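You operate a simulated robot arm through the tools that you are given. There is no shell and no other tool.

Carry out the task below with a simulated robot arm. There is one attempt and no reset: what you move stays moved.

## Task
Touch the probe on the block's left side at the x100 step and zero X there.
Fine: then back it off till the red lamp goes out.
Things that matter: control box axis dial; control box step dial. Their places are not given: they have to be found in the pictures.

The check looks at the end state, three seconds after you hand in, the way a careful person would. Anything else that was tipped, shoved, dropped, spilled or broken makes it a failure.

## Robot
A 7-joint arm with a fingered hand, fixed in place. Base frame: the origin is on the floor under the middle of its stand, x ahead of it, y to its left, z up; the work surface is at about z = 850. Readings come in mm, degrees, newtons and seconds.
With the tool pointing down near the work surface it reaches from about 320 to 720 mm from the base axis. Its first joint turns from -166.0 to 166.0 degrees. Payload 4 kg.
Tool frame: the origin (TCP) lies between the finger pads and is the grasp point; the fingertips stand 26 mm ahead of it; z points along the fingers, y is the line along which they close. The gripper opens to 148 mm; its body begins 73 mm behind the TCP. The gripper is a hand of 3 fingers: y runs from the thumb to the fingers, the wrist lies at [0, 0, -239] in the tool frame, and closing takes about 1.5 s.
Orientation is that of the tool frame in the base frame, as [roll, pitch, yaw] about the fixed x, y, z axes, in that order (R = Rz(yaw) Ry(pitch) Rx(roll)). With the fingers straight down and closing along the base's y, the tool's x points along the base's -x, its y along +y and its z along -z.

## Interface
- The arm moves only by the tool drive_tool. Its argument "series" is a list of rows, each a list of 3 entries, a list of its own where there are three numbers: the shift along the tool's x, y, z in units of 40 mm (1.0 is 40 mm), then the turn, a rotation vector about the tool's x, y, z in units of 5 degrees (1.0 is 5 degrees), then the opening, from 0 (shut) to 1 (fully open). In form: [[[dx, dy, dz], [ax, ay, az], gripper], ...]. A call has 1 to 20 rows; each row shifts and turns the commanded pose from where the row before left it, along the tool's axes as they then stand. A call with a number of a shift or a turn outside -1 to 1 is refused whole. A row lasts 0.2 s, in which the tool goes at most 50 mm and 8.6 degrees; a call with a longer step from one row to the next is refused whole, and so is a gripper value outside its range. A pose out of reach is approached as far as the arm can. The call stops where the force on the tool passes 40 N (or 10 N more than at its start, if that is more) or the arm is blocked; 0.2 s more then pass. Each finger travels about 72 mm/s and halts on what it meets, pressing with about 22 N; the grip force reading is that of the motor and also rises with nothing between the fingers. The clock runs only during rows and for 0.2 s after the last one: add rows that do not move to give the fingers time. It gives the time, the measured TCP pose, the force on the tool (base axes), the opening and the grip force at its end, in the units of the frame above (readings bear some noise), with the torque about the TCP (base axes, N m) and any sound that the robot's microphone picked up, and new pictures: "views" is both (left out), scene, wrist or none.
- Cameras (640 x 400 px; columns grow to the right, rows downward): "scene" is fixed at [217.4, -647.9, 1526.6]; the picture's right is [0.88, -0.48, 0.00], its down [-0.19, -0.34, -0.92] and it looks along [0.44, 0.81, -0.39] (base axes); focal length 337 px, centre (320, 200). "wrist" rides on the gripper at [68, -39, -90] in the tool frame; the picture's right is [0.50, 0.87, 0.00], its down [-0.65, 0.38, -0.65] and it looks along [-0.57, 0.33, 0.76] (tool axes); focal length 222 px, centre (320, 200).
- move_column(by): slides the trunk up (or, below 0, down) by that many mm; the arm rides with it, the base frame stays. It gives what a move gives, with no picture.
- grasp_type(shape): the hand has 3 fingers and takes this shape, open, in about a second: jaw (thumb against the fingers, like two jaws); tri (thumb and two fingers); tip (a fingertip pinch); poke (one finger out to press); point (the index stretched); flat (the hand flat); cup (the hand cupped); fist (a fist). The gripper value then closes the fingers along that shape, each until it touches; the sizes above hold for jaw. It gives what a move gives, with no picture.
- point_at(camera, pixels): for up to 12 pixels [column, row] of the newest picture of that camera ("zoom" is the newest enlarged one), the place [x, y, z] in the base frame of the surface seen there, good to about 2 mm. The clock stands still meanwhile.
- inspect(camera, box): a new picture of the part [left, top, right, bottom] of that camera's present view, enlarged. The clock stands still meanwhile.
- hand_in(): hands the job in; it is judged then, once.

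Unless the task says otherwise, let go and move clear before handing in.

The tools are called after "Emit:" as name(argument=value, ...) on one line, values as JSON. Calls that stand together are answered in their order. drive_tool: Moves the arm, as the interface text tells. Its arguments: {"type":"object","properties":{"series":{"type":"array","items":{"type":"array"}},"views":{"type":"string","enum":["both","scene","wrist","none"]}},"required":["series"]} The other tools are called the same way: move_column (by) moves the trunk up or down; grasp_type (shape) gives the hand a shape; point_at (camera, pixels) gives the place of the surface under pixels of a picture; inspect (camera, box) takes an enlarged picture of a part of a camera's view; hand_in () hands the job in.

At the start:

```text
t: 0.0
eef_pos: [394.1, 117.9, 1278.3]
ee_rot: [179.9, 0.0, 179.8]
force: [0.2, -0.2, 0.4]
moment: [0.03, 0.0, -0.01]
width: 147.8
finger_force: 0.0
shape: jaw
trunk travel left (down, up): [-525.0, 65.0]
```

scene: 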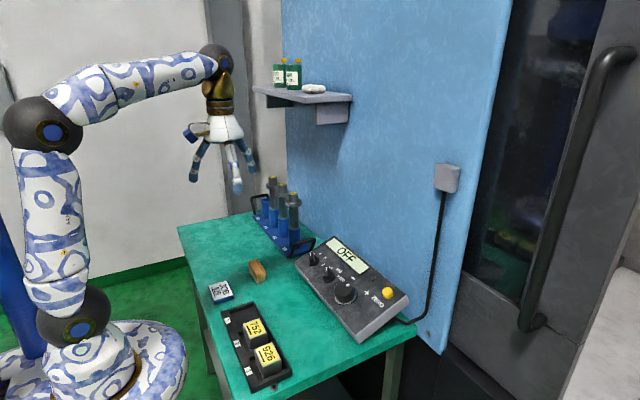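
wrist: 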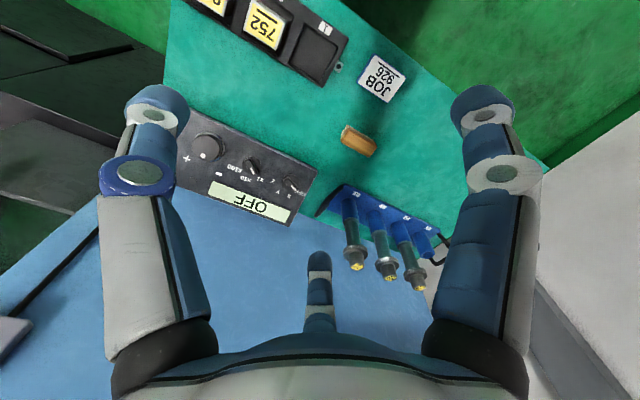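

The scene picture shows a control box with an OFF display around (345,285), dials on it, a yellow button near (390,293), and a dark machine window at right (530,150). I'll zoom in on these to identify the dials, the machine, the probe and the block.

Emit:
inspect(camera="scene", box=[285, 225, 415, 345])

Emit:
inspect(camera="scene", box=[450, 0, 640, 330])

Emit:
inspect(camera="scene", box=[180, 170, 330, 400])

Emit:
inspect(camera="wrist", box=[170, 120, 330, 230])

```text
3.33 times, centred on (350, 285) of scene
```

zoom: 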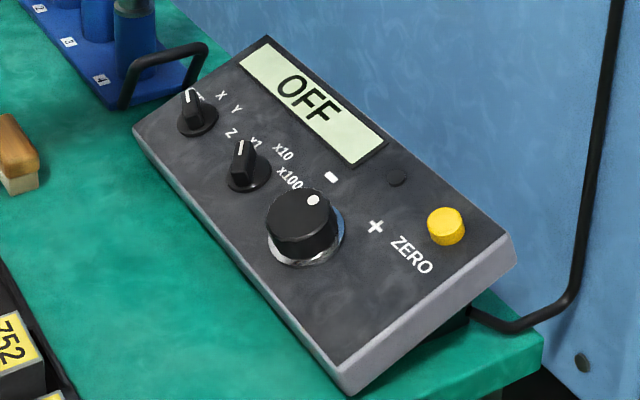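

```text
1.21 times, centred on (545, 165) of scene
```

zoom: 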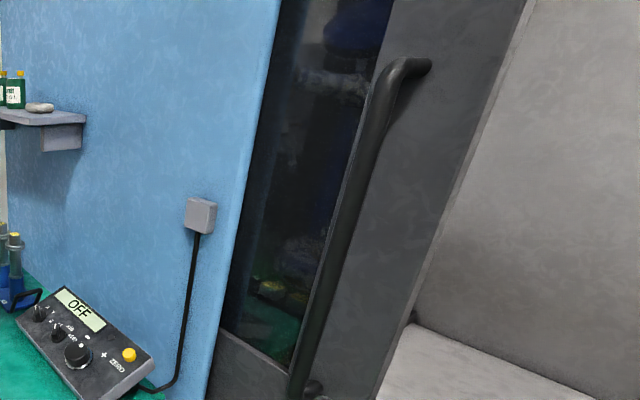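

```text
1.74 times, centred on (255, 285) of scene
```

zoom: 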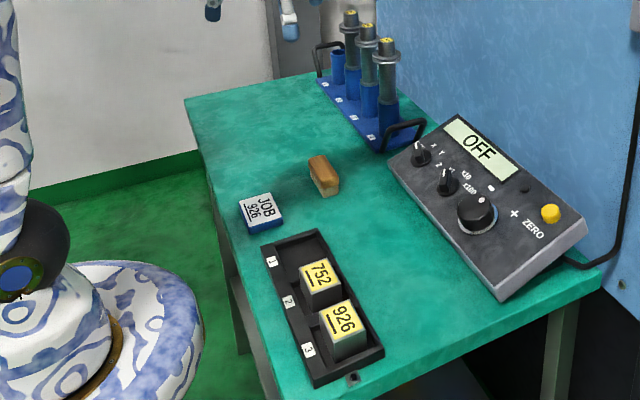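

```text
3.64 times, centred on (250, 175) of wrist
```

zoom: 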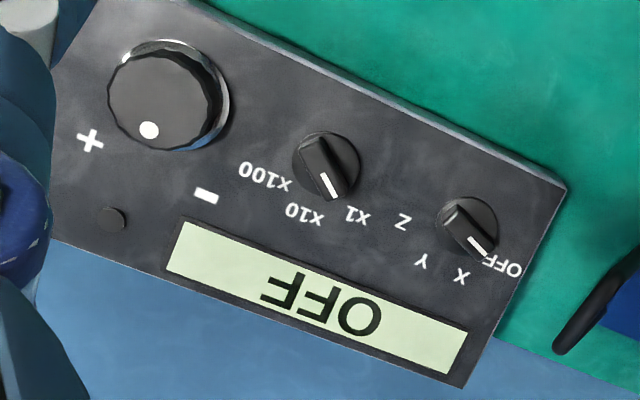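

The zooms show the axis dial at OFF, the step dial near x1/x10, a handwheel with + and −, a dark lamp, and the yellow ZERO button. Next I'll look for the probe and block behind the window and get the 3D places of the box parts.

Emit:
inspect(camera="scene", box=[470, 180, 570, 320])

Emit:
inspect(camera="scene", box=[470, 0, 620, 120])

Emit:
inspect(camera="scene", box=[300, 235, 360, 275])

Emit:
point_at(camera="scene", pixels=[[339, 232], [297, 264], [410, 297], [355, 340], [313, 257], [329, 273], [345, 291], [390, 292], [369, 279], [500, 150], [510, 250], [440, 180]])

```text
2.86 times, centred on (520, 250) of scene
```

zoom: 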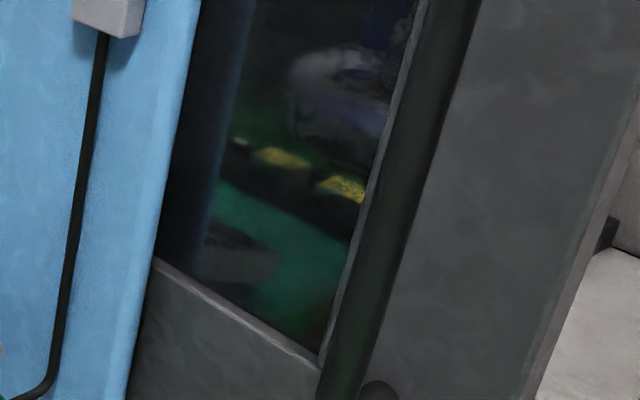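

```text
3.33 times, centred on (545, 60) of scene
```

zoom: 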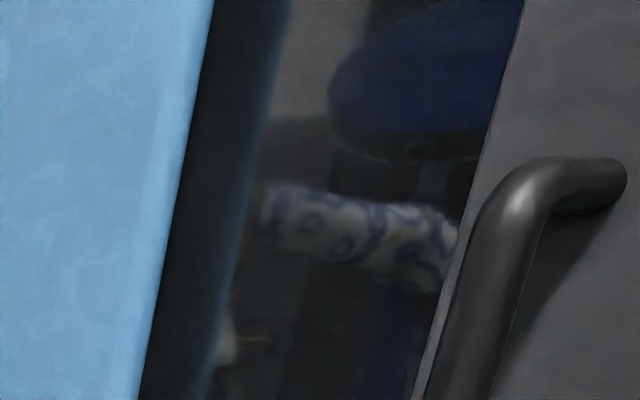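

```text
10.00 times, centred on (330, 255) of scene
```

zoom: 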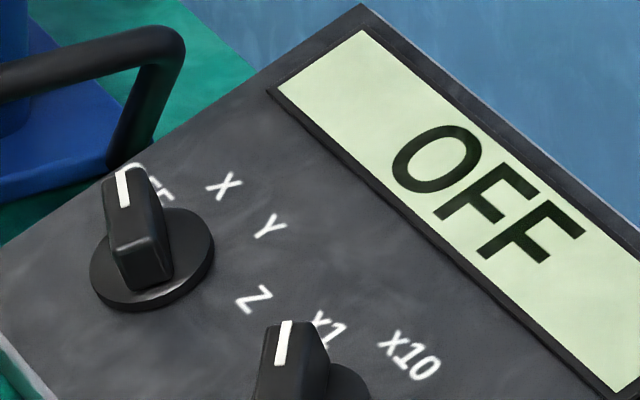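

```text
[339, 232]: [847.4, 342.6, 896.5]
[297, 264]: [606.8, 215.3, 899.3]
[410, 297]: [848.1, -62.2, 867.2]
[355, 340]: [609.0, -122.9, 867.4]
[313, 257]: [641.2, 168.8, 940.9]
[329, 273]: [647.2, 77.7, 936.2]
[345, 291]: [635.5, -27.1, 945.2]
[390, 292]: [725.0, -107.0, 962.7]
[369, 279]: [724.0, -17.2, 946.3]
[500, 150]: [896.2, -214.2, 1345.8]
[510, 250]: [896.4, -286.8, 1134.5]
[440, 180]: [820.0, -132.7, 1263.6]
```

The window only shows reflections, so the readout on the box is my feedback. I'll re-zoom on the box and measure its face plane and the dials.

Emit:
inspect(camera="scene", box=[285, 225, 415, 345])

Emit:
point_at(camera="zoom", pixels=[[150, 130], [264, 45], [500, 245], [345, 355], [210, 150], [320, 120], [187, 95], [200, 122], [242, 147], [247, 175], [300, 220], [313, 200]])

Emit:
point_at(camera="zoom", pixels=[[447, 215], [450, 235], [397, 177], [331, 177], [375, 226], [284, 210], [320, 225], [300, 245], [221, 95], [237, 110], [230, 134], [290, 178]])

Emit:
inspect(camera="wrist", box=[150, 110, 330, 235])

```text
3.33 times, centred on (350, 285) of scene
```

zoom: 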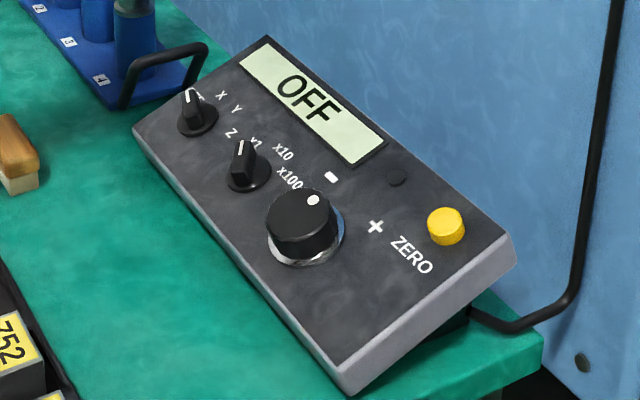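

```text
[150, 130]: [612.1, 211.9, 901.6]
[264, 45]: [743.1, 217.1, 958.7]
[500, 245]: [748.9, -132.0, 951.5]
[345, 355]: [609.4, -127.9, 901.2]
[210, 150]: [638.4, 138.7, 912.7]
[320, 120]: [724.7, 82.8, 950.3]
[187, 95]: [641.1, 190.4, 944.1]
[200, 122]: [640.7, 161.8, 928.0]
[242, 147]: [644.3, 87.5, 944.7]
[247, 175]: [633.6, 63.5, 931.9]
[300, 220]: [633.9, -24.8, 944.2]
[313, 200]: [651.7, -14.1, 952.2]
```

```text
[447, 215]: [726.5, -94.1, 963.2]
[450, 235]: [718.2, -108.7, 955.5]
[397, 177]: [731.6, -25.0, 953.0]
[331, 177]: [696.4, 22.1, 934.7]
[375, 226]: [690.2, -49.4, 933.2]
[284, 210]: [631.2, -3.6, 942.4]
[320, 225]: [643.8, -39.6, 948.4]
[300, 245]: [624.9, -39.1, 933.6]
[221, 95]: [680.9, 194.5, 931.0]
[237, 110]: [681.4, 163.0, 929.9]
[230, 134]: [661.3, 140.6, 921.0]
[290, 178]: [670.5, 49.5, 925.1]
```

```text
3.20 times, centred on (240, 172) of wrist
```

zoom: 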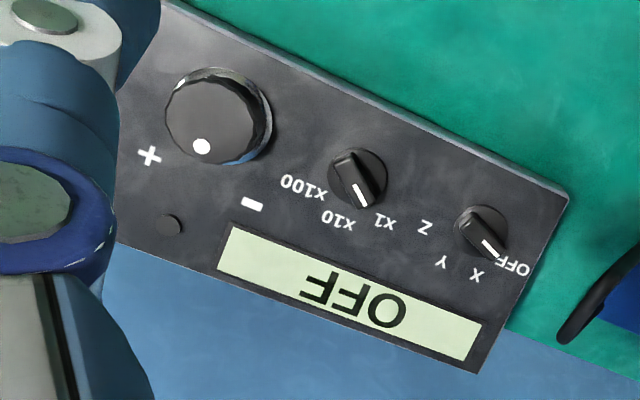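

The face tilts up about 22° away from the robot, and the axis labels sit about 45° apart around roughly (645, 179). I'll measure the step dial, wheel and knob outlines in the wrist zoom.

Emit:
point_at(camera="zoom", pixels=[[384, 222], [338, 218], [303, 187], [424, 228], [441, 260], [476, 275], [513, 267], [252, 204], [150, 155], [169, 224], [330, 172], [384, 172]])

Emit:
point_at(camera="zoom", pixels=[[357, 151], [349, 167], [362, 196], [371, 208], [344, 158], [488, 245], [472, 215], [456, 225], [482, 206], [505, 225], [200, 120], [202, 146]])

Emit:
inspect(camera="wrist", box=[225, 140, 305, 195])

```text
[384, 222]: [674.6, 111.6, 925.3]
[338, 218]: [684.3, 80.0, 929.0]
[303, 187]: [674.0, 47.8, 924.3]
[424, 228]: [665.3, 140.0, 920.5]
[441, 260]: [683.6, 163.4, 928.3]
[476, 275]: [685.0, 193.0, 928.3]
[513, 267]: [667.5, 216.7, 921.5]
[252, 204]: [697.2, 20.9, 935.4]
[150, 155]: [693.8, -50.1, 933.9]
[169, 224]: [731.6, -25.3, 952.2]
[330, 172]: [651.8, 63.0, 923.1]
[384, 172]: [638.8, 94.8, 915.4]
```

```text
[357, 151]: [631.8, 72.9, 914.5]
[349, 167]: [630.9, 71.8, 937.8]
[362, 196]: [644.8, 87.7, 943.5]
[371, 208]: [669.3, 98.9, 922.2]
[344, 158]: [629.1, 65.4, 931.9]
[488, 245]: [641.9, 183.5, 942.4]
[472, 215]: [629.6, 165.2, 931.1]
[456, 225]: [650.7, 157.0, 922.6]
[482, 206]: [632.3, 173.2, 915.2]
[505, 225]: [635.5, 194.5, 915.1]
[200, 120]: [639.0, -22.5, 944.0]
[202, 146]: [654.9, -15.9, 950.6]
```

```text
7.27 times, centred on (265, 168) of wrist
```

zoom: 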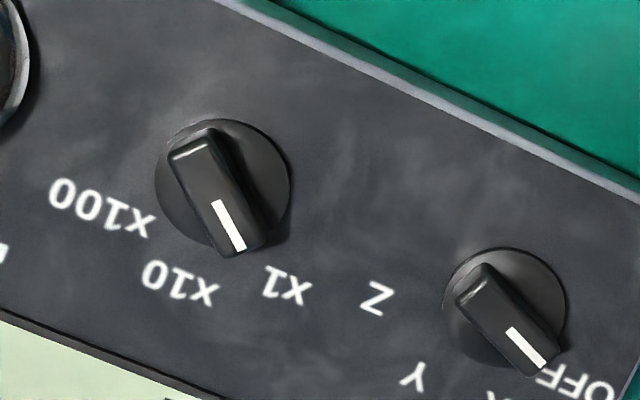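

Label geometry puts the axis dial centre near (646,178), the step dial near (645,80), and the knob tops about 27 mm above the face. I'll move over the step dial, tilting the hand to line up with the face normal.

Emit:
drive_tool(series=[[[-0.6275, -0.12, 0.75], [0, 0, 0], 1], [[-0.6275, -0.12, 0.75], [0, 0, 0], 1], [[-0.6275, -0.12, 0.75], [0, 0, 0], 1], [[-0.6275, -0.12, 0.75], [0, 0, 0], 1], [[-0.6275, -0.12, 0.75], [0, 0, 0], 1], [[-0.6275, -0.12, 0.75], [0, 0, 0], 1], [[-0.6275, -0.12, 0.75], [0, 0, 0], 1], [[-0.6275, -0.12, 0.75], [0, 0, 0], 1], [[0, 0, 0], [0, -0.88, 0], 1], [[0, 0, 0], [0, -0.88, 0], 1], [[0, 0, 0], [0, -0.88, 0], 1], [[0, 0, 0], [0, -0.88, 0], 1], [[0, 0, 0], [0, -0.88, 0], 1], [[0, 0, 0], [0, 0, 0], 1]])

```text
t: 3.0
eef_pos: [594.3, 79.1, 1039.2]
ee_rot: [179.9, 22.0, 179.8]
force: [0.4, -0.5, -0.3]
moment: [0.01, 0.01, 0.01]
width: 148.0
finger_force: 0.1
shape: jaw
trunk travel left (down, up): [-525.0, 65.0]
```

scene: 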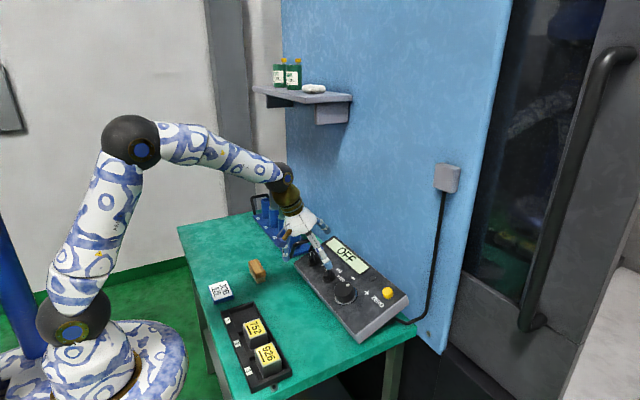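
wrist: 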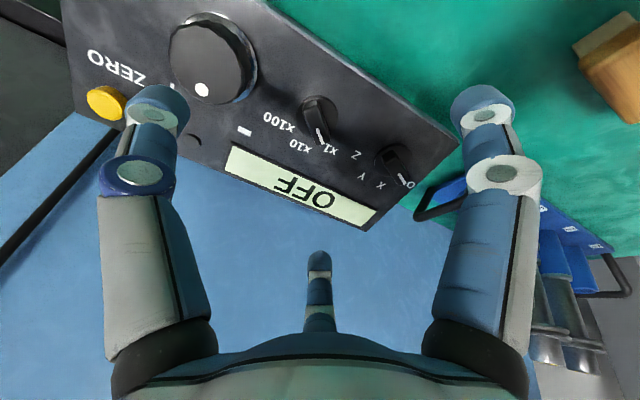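

The hand is now above the step dial and square to the face. I'll measure the fingertip places at pixels (155,105), (483,105) and (318,262) to understand the finger spacing, then try the tip shape.

Emit:
point_at(camera="wrist", pixels=[[158, 92], [152, 118], [483, 92], [488, 118], [318, 256], [318, 270], [320, 102], [314, 138], [395, 152], [402, 175], [210, 50], [203, 88]])

Emit:
grasp_type(shape="tip")

Emit:
inspect(camera="wrist", box=[0, 0, 640, 400])

```text
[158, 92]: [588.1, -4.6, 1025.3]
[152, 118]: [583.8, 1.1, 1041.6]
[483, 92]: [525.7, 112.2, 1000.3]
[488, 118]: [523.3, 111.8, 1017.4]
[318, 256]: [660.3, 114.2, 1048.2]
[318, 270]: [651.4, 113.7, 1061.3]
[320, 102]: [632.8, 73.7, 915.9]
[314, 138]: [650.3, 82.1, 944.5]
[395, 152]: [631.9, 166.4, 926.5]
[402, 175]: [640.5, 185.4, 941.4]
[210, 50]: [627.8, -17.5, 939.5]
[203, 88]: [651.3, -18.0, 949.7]
```

```text
t: 3.9
eef_pos: [593.8, 79.8, 1039.0]
ee_rot: [179.8, 22.0, 179.9]
force: [0.9, 0.5, 0.8]
moment: [0.03, 0.01, -0.03]
width: 148.0
finger_force: 0.0
shape: tip
trunk travel left (down, up): [-525.0, 65.0]
```

```text
1.00 times, centred on (320, 200) of wrist (not enlarged: the box is as wide or as high as the picture)
```

zoom: 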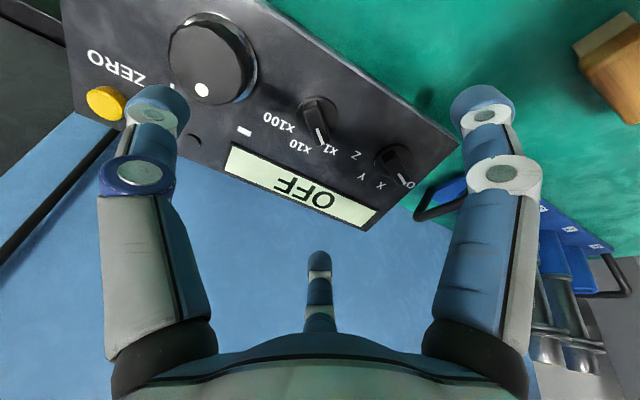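

The open hand spreads three fingers about 120° apart. I'll close partway in tip shape here in the air to see how the tips come together.

Emit:
drive_tool(series=[[[0, 0, 0], [0, 0, 0], 0.3], [[0, 0, 0], [0, 0, 0], 0.3], [[0, 0, 0], [0, 0, 0], 0.3], [[0, 0, 0], [0, 0, 0], 0.3], [[0, 0, 0], [0, 0, 0], 0.3], [[0, 0, 0], [0, 0, 0], 0.3], [[0, 0, 0], [0, 0, 0], 0.3], [[0, 0, 0], [0, 0, 0], 0.3]])

```text
t: 5.7
eef_pos: [593.9, 78.3, 1039.8]
ee_rot: [180.0, 22.0, 179.8]
force: [0.1, 0.1, -0.8]
moment: [-0.01, 0.0, 0.04]
width: 44.9
finger_force: 0.1
shape: tip
trunk travel left (down, up): [-525.0, 65.0]
```

scene: 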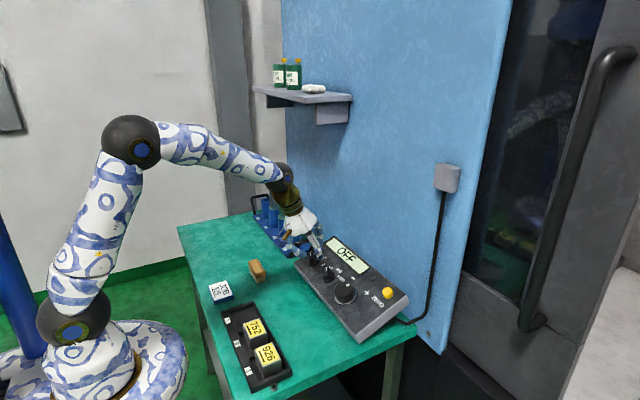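
wrist: 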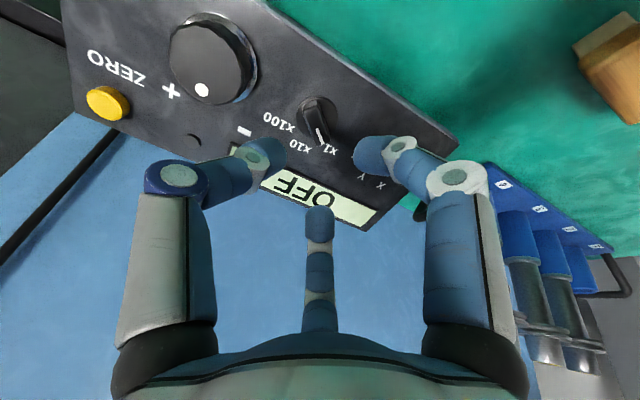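

The three fingertips converge on the tool axis. I'll measure the tips at this opening, then check the jaw shape.

Emit:
point_at(camera="wrist", pixels=[[276, 150], [268, 168], [252, 155], [362, 155], [375, 170], [395, 146], [320, 212], [320, 230], [318, 247]])

Emit:
grasp_type(shape="jaw")

Emit:
drive_tool(series=[[[0, 0, 0], [0, 0, 0], 0.25], [[0, 0, 0], [0, 0, 0], 0.25], [[0, 0, 0], [0, 0, 0], 0.25], [[0, 0, 0], [0, 0, 0], 0.25], [[0, 0, 0], [0, 0, 0], 0.25], [[0, 0, 0], [0, 0, 0], 0.25], [[0, 0, 0], [0, 0, 0], 0.25], [[0, 0, 0], [0, 0, 0], 0.25]], views="wrist")

```text
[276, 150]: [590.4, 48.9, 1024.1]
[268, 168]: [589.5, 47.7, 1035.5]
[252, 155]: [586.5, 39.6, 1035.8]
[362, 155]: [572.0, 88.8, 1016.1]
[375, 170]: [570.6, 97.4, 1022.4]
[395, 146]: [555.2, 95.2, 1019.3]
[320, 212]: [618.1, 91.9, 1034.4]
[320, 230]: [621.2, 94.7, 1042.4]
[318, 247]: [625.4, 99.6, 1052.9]
```

```text
t: 6.6
eef_pos: [594.0, 79.4, 1039.0]
ee_rot: [179.8, 22.0, 180.0]
force: [0.4, 0.1, 0.1]
moment: [-0.01, -0.05, 0.01]
width: 147.7
finger_force: 0.1
shape: jaw
trunk travel left (down, up): [-525.0, 65.0]
```

```text
t: 8.4
eef_pos: [594.8, 79.5, 1039.7]
ee_rot: [179.9, 21.9, 179.9]
force: [-0.4, 0.3, -1.1]
moment: [-0.03, 0.01, 0.04]
width: 37.4
finger_force: 0.0
shape: jaw
trunk travel left (down, up): [-525.0, 65.0]
```

wrist: 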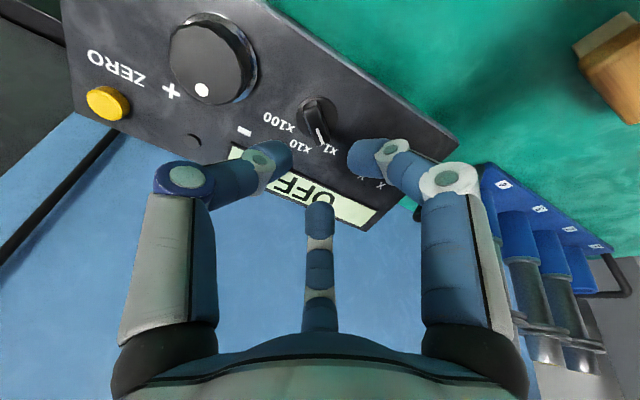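

Jaw and tip both close as a centred three-finger grip, which suits turning a knob. I'll refine the step dial's centre and pointer angle in the wrist view, and check how close the tool rack stands to the axis dial.

Emit:
inspect(camera="wrist", box=[250, 80, 430, 200])

Emit:
point_at(camera="scene", pixels=[[272, 180], [282, 188], [293, 197], [310, 240], [294, 205], [262, 200]])

```text
3.33 times, centred on (340, 140) of wrist
```

zoom: 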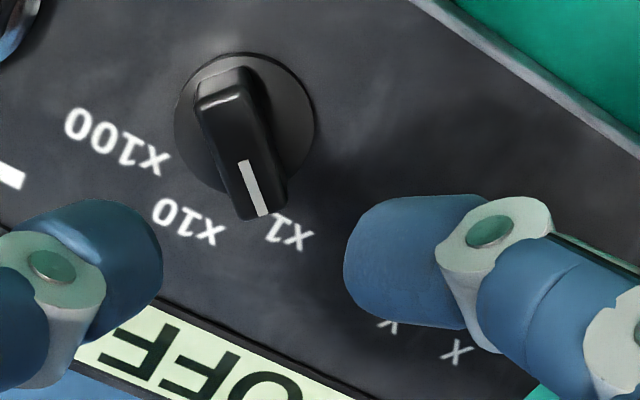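

```text
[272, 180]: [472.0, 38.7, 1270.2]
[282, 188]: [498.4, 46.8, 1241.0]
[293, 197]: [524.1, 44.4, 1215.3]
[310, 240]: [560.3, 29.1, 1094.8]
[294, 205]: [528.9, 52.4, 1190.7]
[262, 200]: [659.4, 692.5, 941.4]
```

Emit:
point_at(camera="zoom", pixels=[[178, 125], [314, 118], [245, 55], [205, 85], [252, 78], [235, 95], [222, 100], [245, 165], [262, 212], [280, 195], [240, 205], [225, 72]])

Emit:
inspect(camera="scene", box=[230, 160, 360, 290])

```text
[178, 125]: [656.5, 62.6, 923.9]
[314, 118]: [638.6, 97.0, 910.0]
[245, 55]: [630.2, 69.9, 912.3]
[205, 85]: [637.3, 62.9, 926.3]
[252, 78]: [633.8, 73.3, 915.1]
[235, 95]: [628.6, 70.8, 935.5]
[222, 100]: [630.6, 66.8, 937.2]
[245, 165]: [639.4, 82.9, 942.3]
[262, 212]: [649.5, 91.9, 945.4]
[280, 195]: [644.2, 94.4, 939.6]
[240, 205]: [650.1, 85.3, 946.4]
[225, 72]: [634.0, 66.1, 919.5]
```

```text
3.08 times, centred on (295, 225) of scene
```

zoom: 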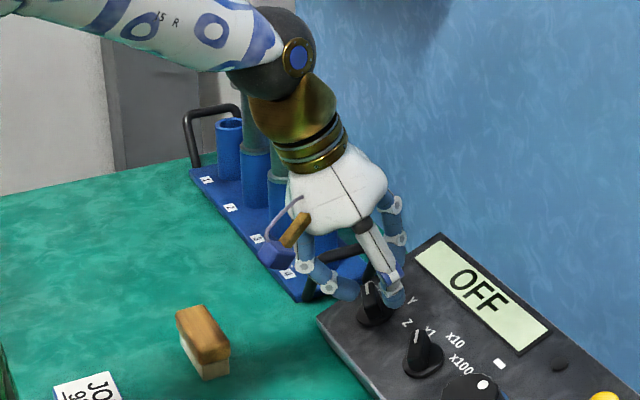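

Fitting the disc puts the step dial's centre near (647, 79.5) with the pointer about 42° to the left, at x1. I'll turn the hand −42°, set a moderate opening, and come down to just above the knob.

Emit:
drive_tool(series=[[[-0.04, 0, 0], [0, 0, -0.94], 0.42], [[0, 0, 0], [0, 0, -0.94], 0.42], [[0, 0, 0], [0, 0, -0.94], 0.42], [[0, 0, 0], [0, 0, -0.94], 0.42], [[0, 0, 0], [0, 0, -0.94], 0.42], [[0, 0, 0], [0, 0, -0.94], 0.42], [[0, 0, 0], [0, 0, -0.94], 0.42], [[0, 0, 0], [0, 0, -0.94], 0.42], [[0, 0, 0], [0, 0, -0.88], 0.42], [[0, 0, 0.46], [0, 0, 0], 0.42], [[0, 0, 0.46], [0, 0, 0], 0.42], [[0, 0, 0.46], [0, 0, 0], 0.42], [[0, 0, 0.42], [0, 0, 0], 0.42], [[0, 0, 0], [0, 0, 0], 0.42]])

```text
t: 11.4
eef_pos: [625.0, 82.1, 973.8]
ee_rot: [-164.9, 16.2, -135.9]
force: [0.3, 0.0, -1.1]
moment: [-0.01, -0.02, -0.02]
width: 61.8
finger_force: 0.0
shape: jaw
trunk travel left (down, up): [-525.0, 65.0]
```

scene: 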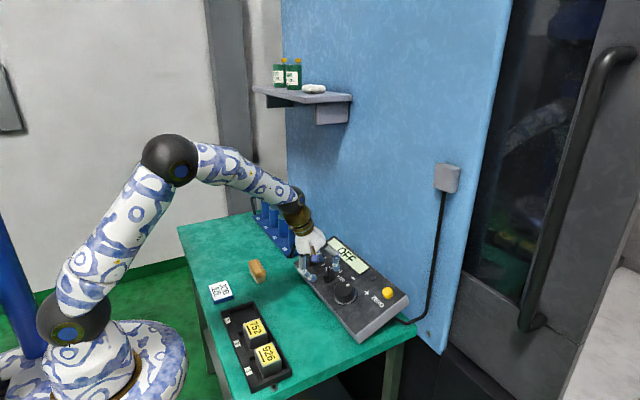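
wrist: 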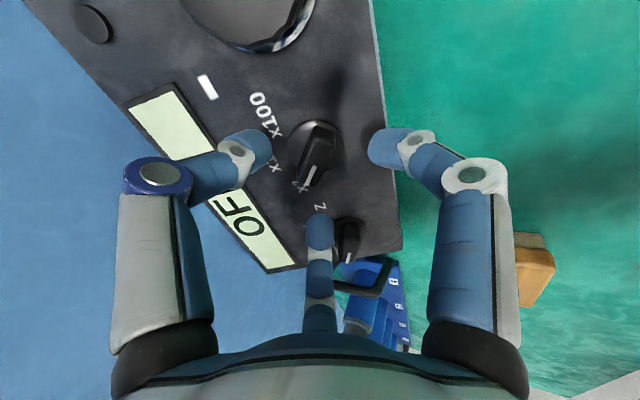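

The knob disc sits at about (317,148), close to where the tool axis should project at (320,148). I'll zoom in to check centring and bar alignment before descending.

Emit:
inspect(camera="wrist", box=[240, 90, 400, 210])

Emit:
drive_tool(series=[[[0, 0, 0], [0, 0, 0], 0.42]], views="none")

```text
3.33 times, centred on (320, 150) of wrist
```

zoom: 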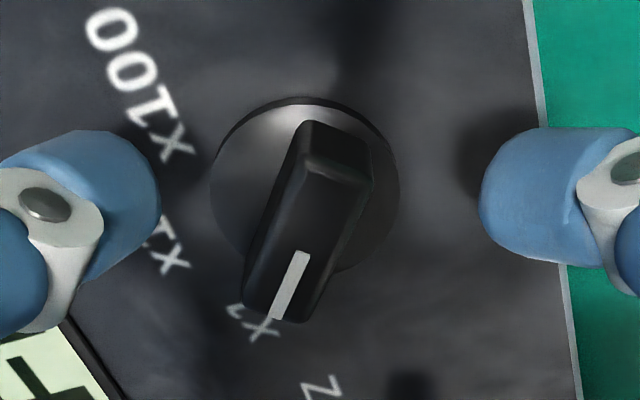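

```text
t: 11.8
eef_pos: [625.0, 80.4, 972.5]
ee_rot: [-164.9, 16.2, -135.8]
force: [-0.1, 0.0, 0.3]
moment: [0.01, 0.01, -0.01]
width: 61.8
finger_force: 0.0
shape: jaw
trunk travel left (down, up): [-525.0, 65.0]
```

The knob looks 2–4 mm toward the thumb side of centre. I'll measure it precisely from this close view.

Emit:
point_at(camera="zoom", pixels=[[225, 175], [395, 190], [305, 106], [340, 172], [310, 168], [367, 180], [255, 295], [295, 310], [275, 312], [308, 235], [225, 225], [375, 240]])

```text
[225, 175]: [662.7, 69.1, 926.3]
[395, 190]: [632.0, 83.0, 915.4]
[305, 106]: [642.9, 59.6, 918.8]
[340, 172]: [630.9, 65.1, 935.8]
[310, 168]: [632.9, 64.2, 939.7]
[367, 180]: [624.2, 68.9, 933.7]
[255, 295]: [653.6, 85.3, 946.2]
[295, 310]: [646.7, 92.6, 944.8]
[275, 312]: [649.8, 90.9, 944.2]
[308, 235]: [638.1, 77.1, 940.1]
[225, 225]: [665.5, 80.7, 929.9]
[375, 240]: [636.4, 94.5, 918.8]
```

Close-up measurement puts the knob axis near (650, 78.4) with the bar about 46° left. I'll make the small correction, lower the fingers around the knob, and look before gripping.

Emit:
drive_tool(series=[[[0.025, -0.075, 0], [0, 0, -0.8], 0.42], [[0, 0, 0.2], [0, 0, 0], 0.42], [[0, 0, 0.2], [0, 0, 0], 0.42], [[0, 0, 0.2], [0, 0, 0], 0.42], [[0, 0, 0], [0, 0, 0], 0.42]])

Emit:
inspect(camera="wrist", box=[240, 110, 400, 230])

Emit:
inspect(camera="scene", box=[270, 190, 400, 310])

```text
t: 13.0
eef_pos: [632.9, 76.0, 951.4]
ee_rot: [-163.8, 15.1, -131.9]
force: [0.6, 0.5, -0.7]
moment: [0.01, -0.04, 0.01]
width: 62.1
finger_force: 0.1
shape: jaw
trunk travel left (down, up): [-525.0, 65.0]
```

scene: 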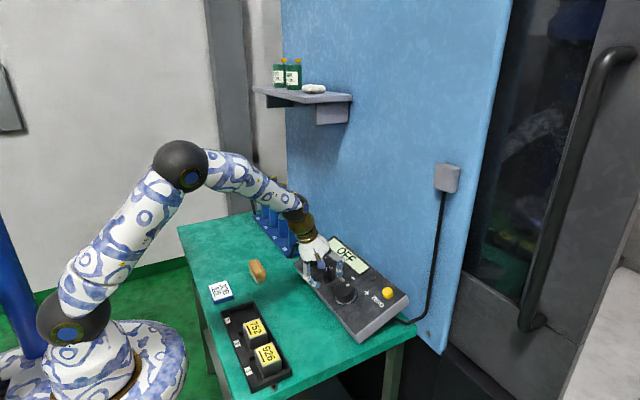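
wrist: 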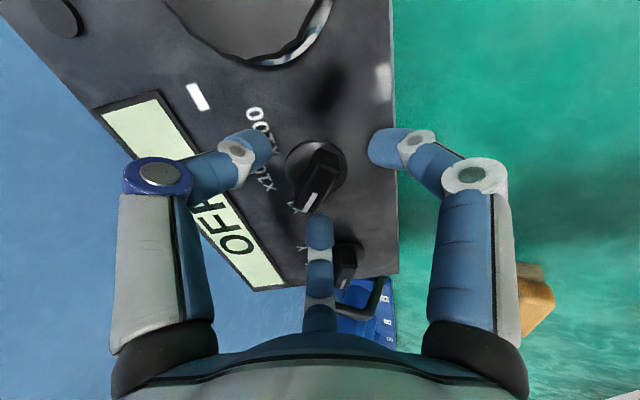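

```text
3.33 times, centred on (320, 170) of wrist
```

zoom: 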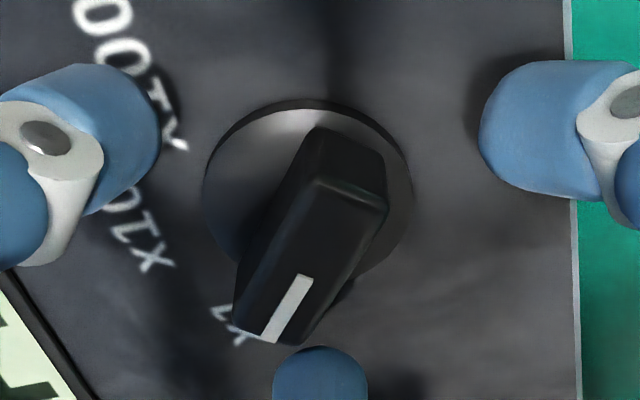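

```text
3.33 times, centred on (335, 250) of scene
```

zoom: 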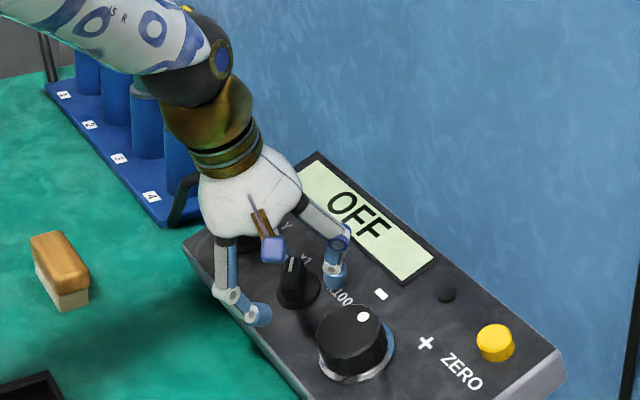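

The thumb and finger are symmetric about column 320, but the knob sits at column 316.4, about 2.4 mm off. I'll nudge it over, turn slightly more, and close gently on the bar.

Emit:
drive_tool(series=[[[0, -0.06, 0], [0, 0, -0.6], 0.42], [[0, 0, 0], [0, 0, 0], 0.3], [[0, 0, 0], [0, 0, 0], 0.25], [[0, 0, 0], [0, 0, 0], 0.2], [[0, 0, 0], [0, 0, 0], 0.2], [[0, 0, 0], [0, 0, 0], 0.2]])

Emit:
inspect(camera="wrist", box=[240, 110, 400, 230])

```text
t: 14.4
eef_pos: [634.1, 75.6, 951.6]
ee_rot: [-162.9, 14.2, -129.0]
force: [-2.5, 4.5, 0.6]
moment: [0.05, 0.02, 0.05]
width: 31.3
finger_force: 0.1
shape: jaw
trunk travel left (down, up): [-525.0, 65.0]
```

scene: 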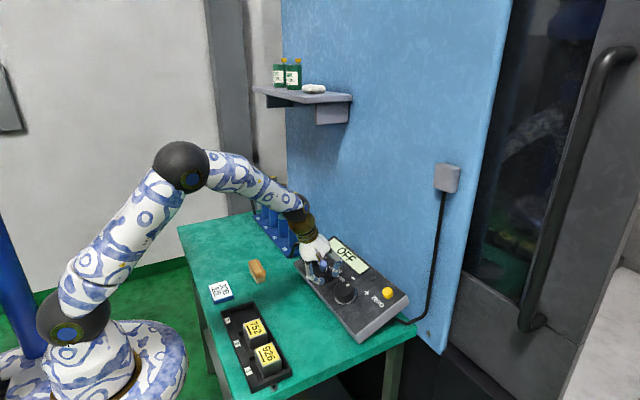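
wrist: 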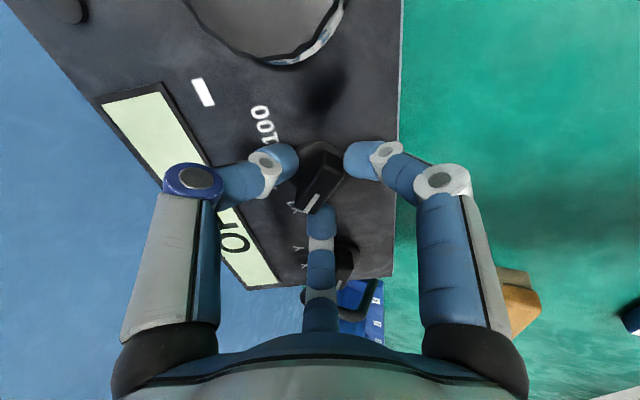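

```text
3.33 times, centred on (320, 170) of wrist
```

zoom: 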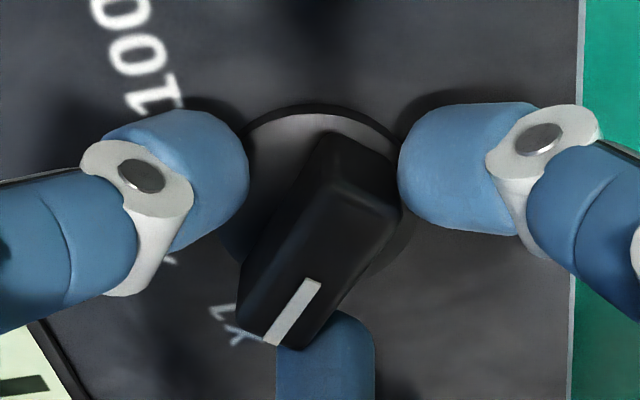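

The two fingers now touch the bar corners while the thumb is still about 9 mm away, with a light push of about 5 N. I'll shift the hand 3 mm toward +y so all three meet the bar together, and close further.

Emit:
drive_tool(series=[[[0, 0.075, 0], [0, 0, 0], 0.2], [[0, 0, 0], [0, 0, 0], 0.16], [[0, 0, 0], [0, 0, 0], 0.13], [[0, 0, 0], [0, 0, 0], 0.11], [[0, 0, 0], [0, 0, 0], 0.1], [[0, 0, 0], [0, 0, 0], 0.1]], views="wrist")

Emit:
inspect(camera="wrist", box=[240, 110, 400, 230])

```text
t: 15.8
eef_pos: [632.0, 75.8, 950.0]
ee_rot: [-163.0, 14.2, -129.0]
force: [-6.2, -2.1, -7.5]
moment: [-0.12, 0.15, -0.01]
width: 16.0
finger_force: 21.9
shape: jaw
trunk travel left (down, up): [-525.0, 65.0]
```

wrist: 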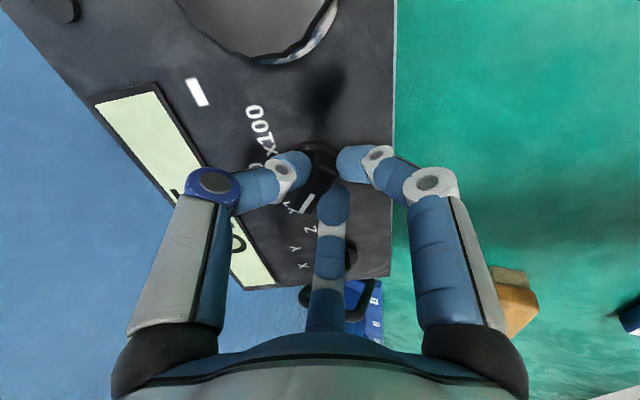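

```text
3.33 times, centred on (320, 170) of wrist
```

zoom: 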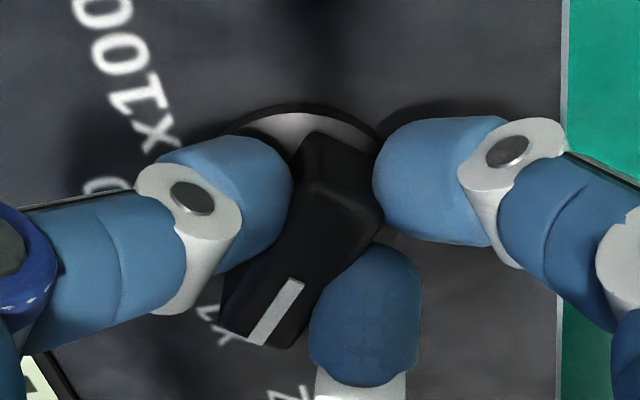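

All three fingers hold the bar firmly (grip 21.9 N, width 16 mm). I'll turn it clockwise about the knob axis toward x10, 45° first.

Emit:
drive_tool(series=[[[-0.0067, 0.003, 0], [0, 0, 1], 0.05], [[-0.0067, 0.003, 0], [0, 0, 1], 0.05], [[-0.0067, 0.003, 0], [0, 0, 1], 0.05], [[-0.0067, 0.003, 0], [0, 0, 1], 0.05], [[-0.0067, 0.003, 0], [0, 0, 1], 0.05], [[-0.0067, 0.003, 0], [0, 0, 1], 0.05], [[-0.0067, 0.003, 0], [0, 0, 1], 0.05], [[-0.0067, 0.003, 0], [0, 0, 1], 0.05], [[-0.0067, 0.003, 0], [0, 0, 1], 0.05]])

Emit:
inspect(camera="wrist", box=[220, 100, 420, 240])

```text
t: 17.8
eef_pos: [634.4, 79.6, 951.0]
ee_rot: [-178.6, 21.9, -175.9]
force: [-10.9, 4.6, -8.3]
moment: [-0.08, 0.21, 0.02]
width: 12.6
finger_force: 22.2
shape: jaw
trunk travel left (down, up): [-525.0, 65.0]
```

scene: 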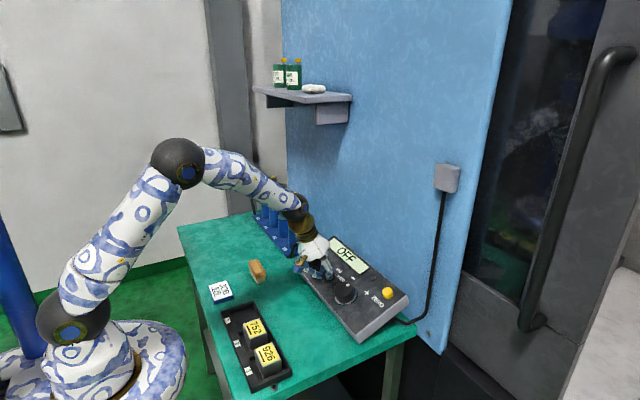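
wrist: 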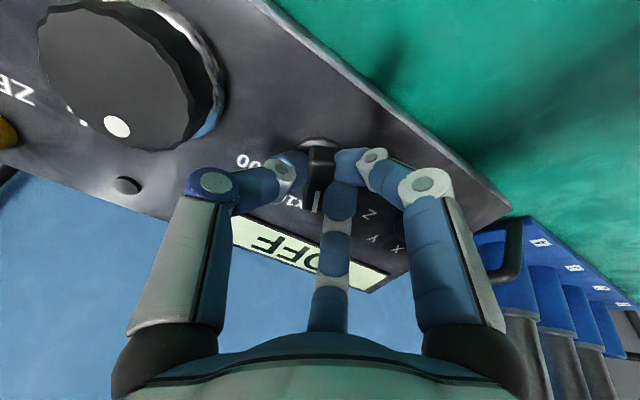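

```text
2.86 times, centred on (320, 170) of wrist
```

zoom: 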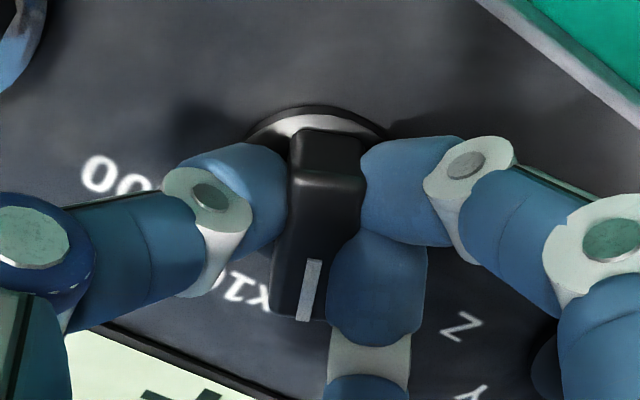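

The bar turned but lags the hand by about 20° (its tip is at zoom (300,320)), and side force stays near 12 N. I'll keep turning clockwise.

Emit:
drive_tool(series=[[[-0.0067, 0.003, 0], [0, 0, 1], 0.05], [[-0.0067, 0.003, 0], [0, 0, 1], 0.05], [[-0.0067, 0.003, 0], [0, 0, 1], 0.05], [[-0.0067, 0.003, 0], [0, 0, 1], 0.05], [[-0.0067, 0.003, 0], [0, 0, 1], 0.05], [[-0.0067, 0.003, 0], [0, 0, 1], 0.05], [[-0.0067, 0.003, 0], [0, 0, 1], 0.05], [[-0.0067, 0.003, 0], [0, 0, 1], 0.05]])

Emit:
inspect(camera="wrist", box=[220, 100, 420, 240])

```text
t: 19.6
eef_pos: [636.8, 79.9, 952.9]
ee_rot: [166.5, 17.7, 141.7]
force: [-9.3, 4.7, -7.5]
moment: [-0.06, 0.18, 0.01]
width: 11.3
finger_force: 22.1
shape: jaw
trunk travel left (down, up): [-525.0, 65.0]
```

scene: 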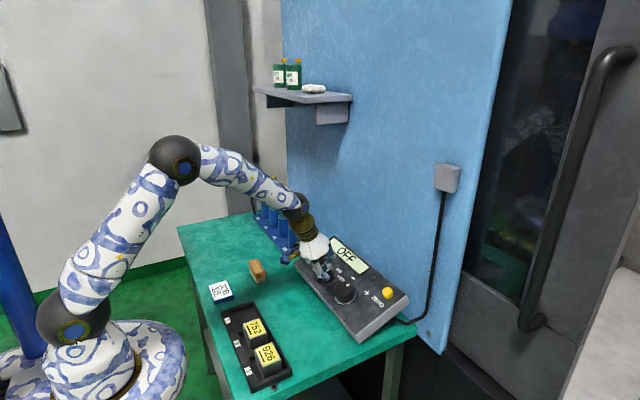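
wrist: 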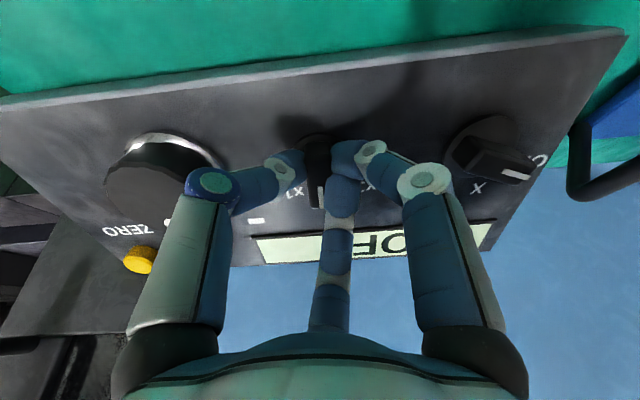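

```text
2.86 times, centred on (320, 170) of wrist
```

zoom: 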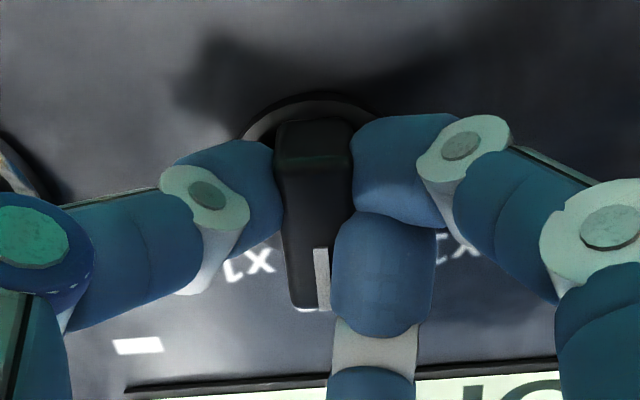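

The bar is now pinched between thumb and the right finger, near the x10 position. About 40° more should take it to x100.

Emit:
drive_tool(series=[[[-0.0067, 0.003, 0], [0, 0, 1], 0.05], [[-0.0067, 0.003, 0], [0, 0, 1], 0.05], [[-0.0067, 0.003, 0], [0, 0, 1], 0.05], [[-0.0067, 0.003, 0], [0, 0, 1], 0.05], [[-0.0067, 0.003, 0], [0, 0, 1], 0.05], [[-0.0067, 0.003, 0], [0, 0, 1], 0.05], [[-0.0067, 0.003, 0], [0, 0, 1], 0.05]])

Emit:
inspect(camera="wrist", box=[220, 100, 420, 240])

```text
t: 21.2
eef_pos: [637.6, 79.5, 953.4]
ee_rot: [159.0, 6.9, 107.5]
force: [-10.4, 1.3, -0.1]
moment: [0.0, 0.22, 0.03]
width: 11.8
finger_force: 21.7
shape: jaw
trunk travel left (down, up): [-525.0, 65.0]
```

scene: 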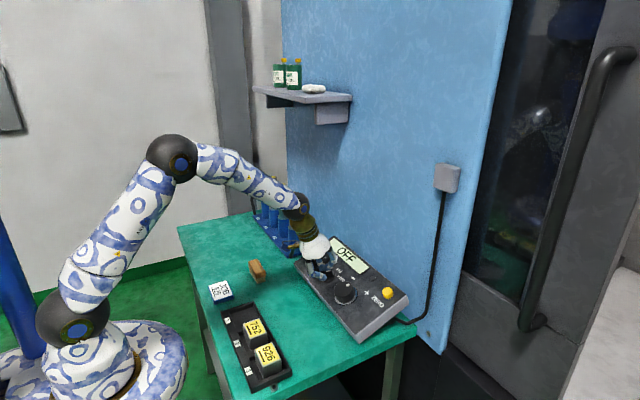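
wrist: 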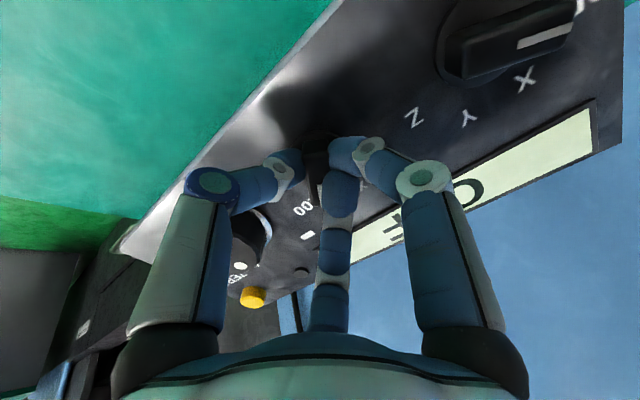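

```text
2.86 times, centred on (320, 170) of wrist
```

zoom: 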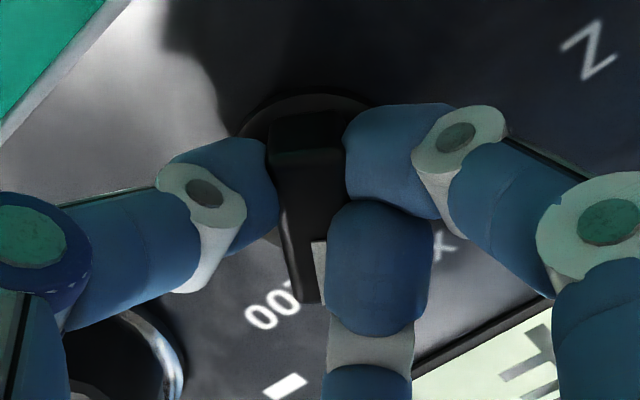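

The pointer now stands about 40° right of centre, near the x100 label. I'll turn a few degrees more, then open the fingers and see where it settles.

Emit:
drive_tool(series=[[[-0.006, 0.003, 0], [0, 0, 0.9], 0.05], [[0, 0, 0], [0, 0, 0], 0.05], [[0, 0, 0], [0, 0, 0], 0.2], [[0, 0, 0], [0, 0, 0], 0.42], [[0, 0, 0], [0, 0, 0], 0.42], [[0, 0, 0], [0, 0, 0], 0.42], [[0, 0, 0], [0, 0, 0], 0.42]])

Emit:
inspect(camera="wrist", box=[220, 80, 420, 220])

Emit:
inspect(camera="scene", box=[285, 225, 415, 345])

```text
t: 22.8
eef_pos: [637.9, 78.3, 953.2]
ee_rot: [158.7, 5.3, 103.4]
force: [1.0, 0.2, 0.2]
moment: [0.0, 0.02, -0.01]
width: 61.9
finger_force: 0.0
shape: jaw
trunk travel left (down, up): [-525.0, 65.0]
```

scene: 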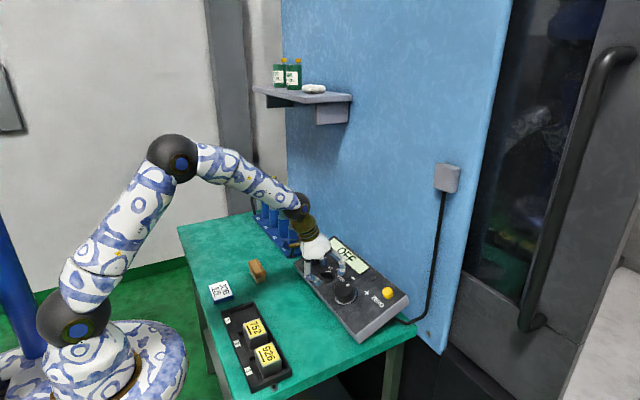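
wrist: 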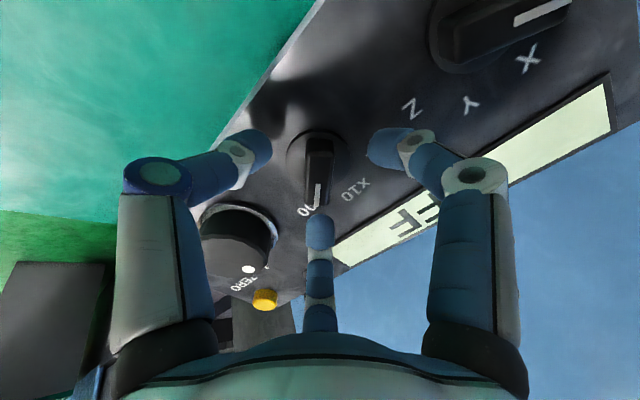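

```text
2.86 times, centred on (320, 150) of wrist
```

zoom: 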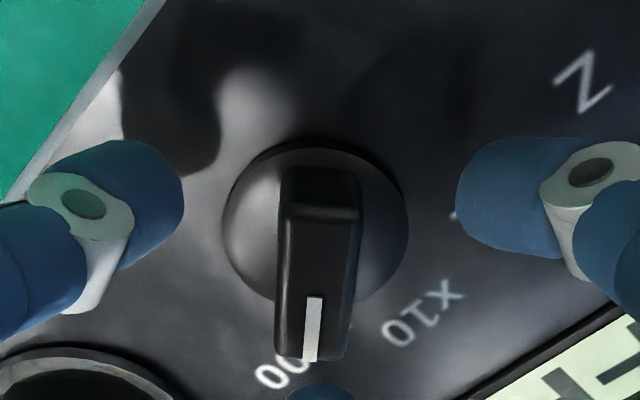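

```text
3.33 times, centred on (350, 285) of scene
```

zoom: 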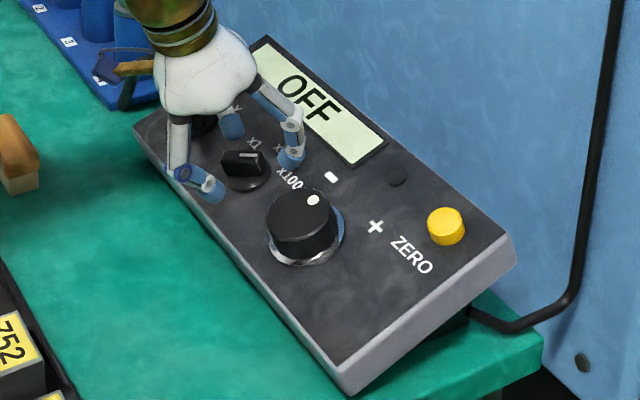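

The step dial now points to x100, and the box hasn't moved (ZERO still at zoom (445,225)). I'll lift clear along the hand axis and measure the rack near the axis dial before going there.

Emit:
drive_tool(series=[[[0, 0, -0.6], [0, 0, 0], 0.42], [[0, 0, -0.8], [0, 0, 0], 0.42], [[0, 0, -0.8], [0, 0, 0], 0.42], [[0, 0, -0.3], [0, 0, -1], 0.42], [[0, 0, 0], [0, 0, -1], 0.42], [[0, 0, 0], [0, 0, -1], 0.42], [[0, 0, 0], [0, 0, -1], 0.42], [[0, 0, 0], [0, 0, -1], 0.42], [[0, 0, 0], [0, 0, -1], 0.42], [[0, 0, 0], [0, 0, -1], 0.42], [[0, 0, 0], [0, 0, -1], 0.42], [[0, 0, 0], [0, 0, -1], 0.42], [[0, 0, 0], [0, 0, -1], 0.42], [[0, 0, 0], [0, 0, -1], 0.42], [[0, 0, 0], [0, 0, -1], 0.42], [[0, 0, 0], [0, 0, -1], 0.42], [[0, 0, 0], [0, 0, -1], 0.42], [[0, 0, 0], [0, 0, -1], 0.42]])

Emit:
inspect(camera="wrist", box=[220, 60, 460, 210])

Emit:
inspect(camera="scene", box=[240, 160, 370, 280])

```text
t: 26.6
eef_pos: [600.8, 78.1, 1046.9]
ee_rot: [179.8, 21.9, 179.3]
force: [0.5, 0.3, 0.6]
moment: [0.02, 0.0, -0.03]
width: 61.6
finger_force: 0.0
shape: jaw
trunk travel left (down, up): [-525.0, 65.0]
```

scene: 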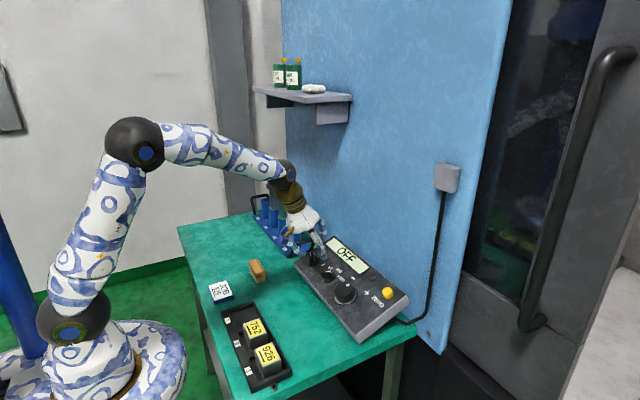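
wrist: 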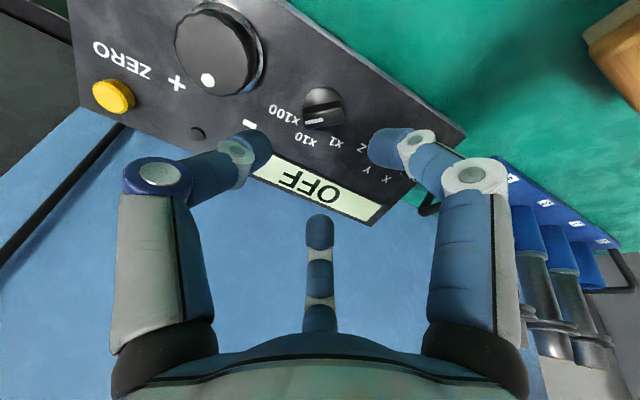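

```text
2.67 times, centred on (340, 135) of wrist
```

zoom: 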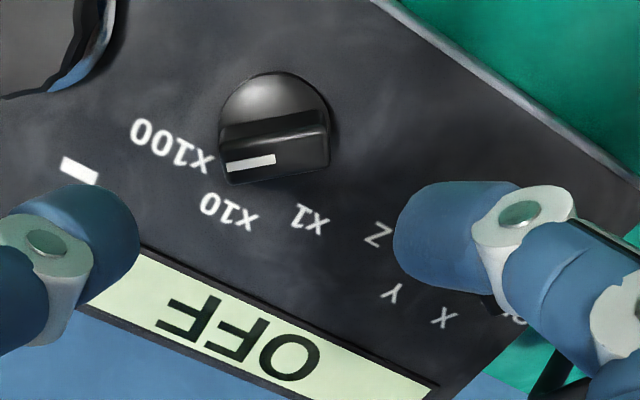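

```text
3.33 times, centred on (305, 220) of scene
```

zoom: 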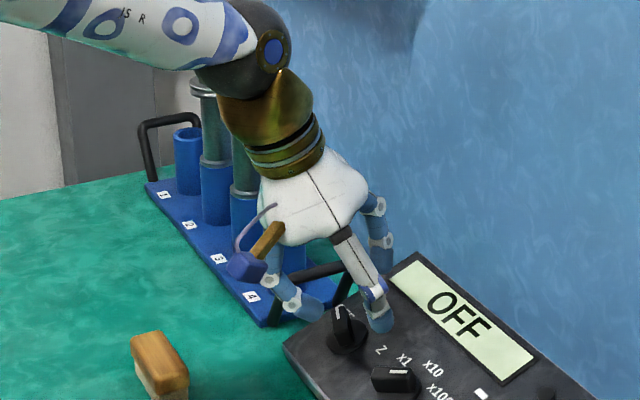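

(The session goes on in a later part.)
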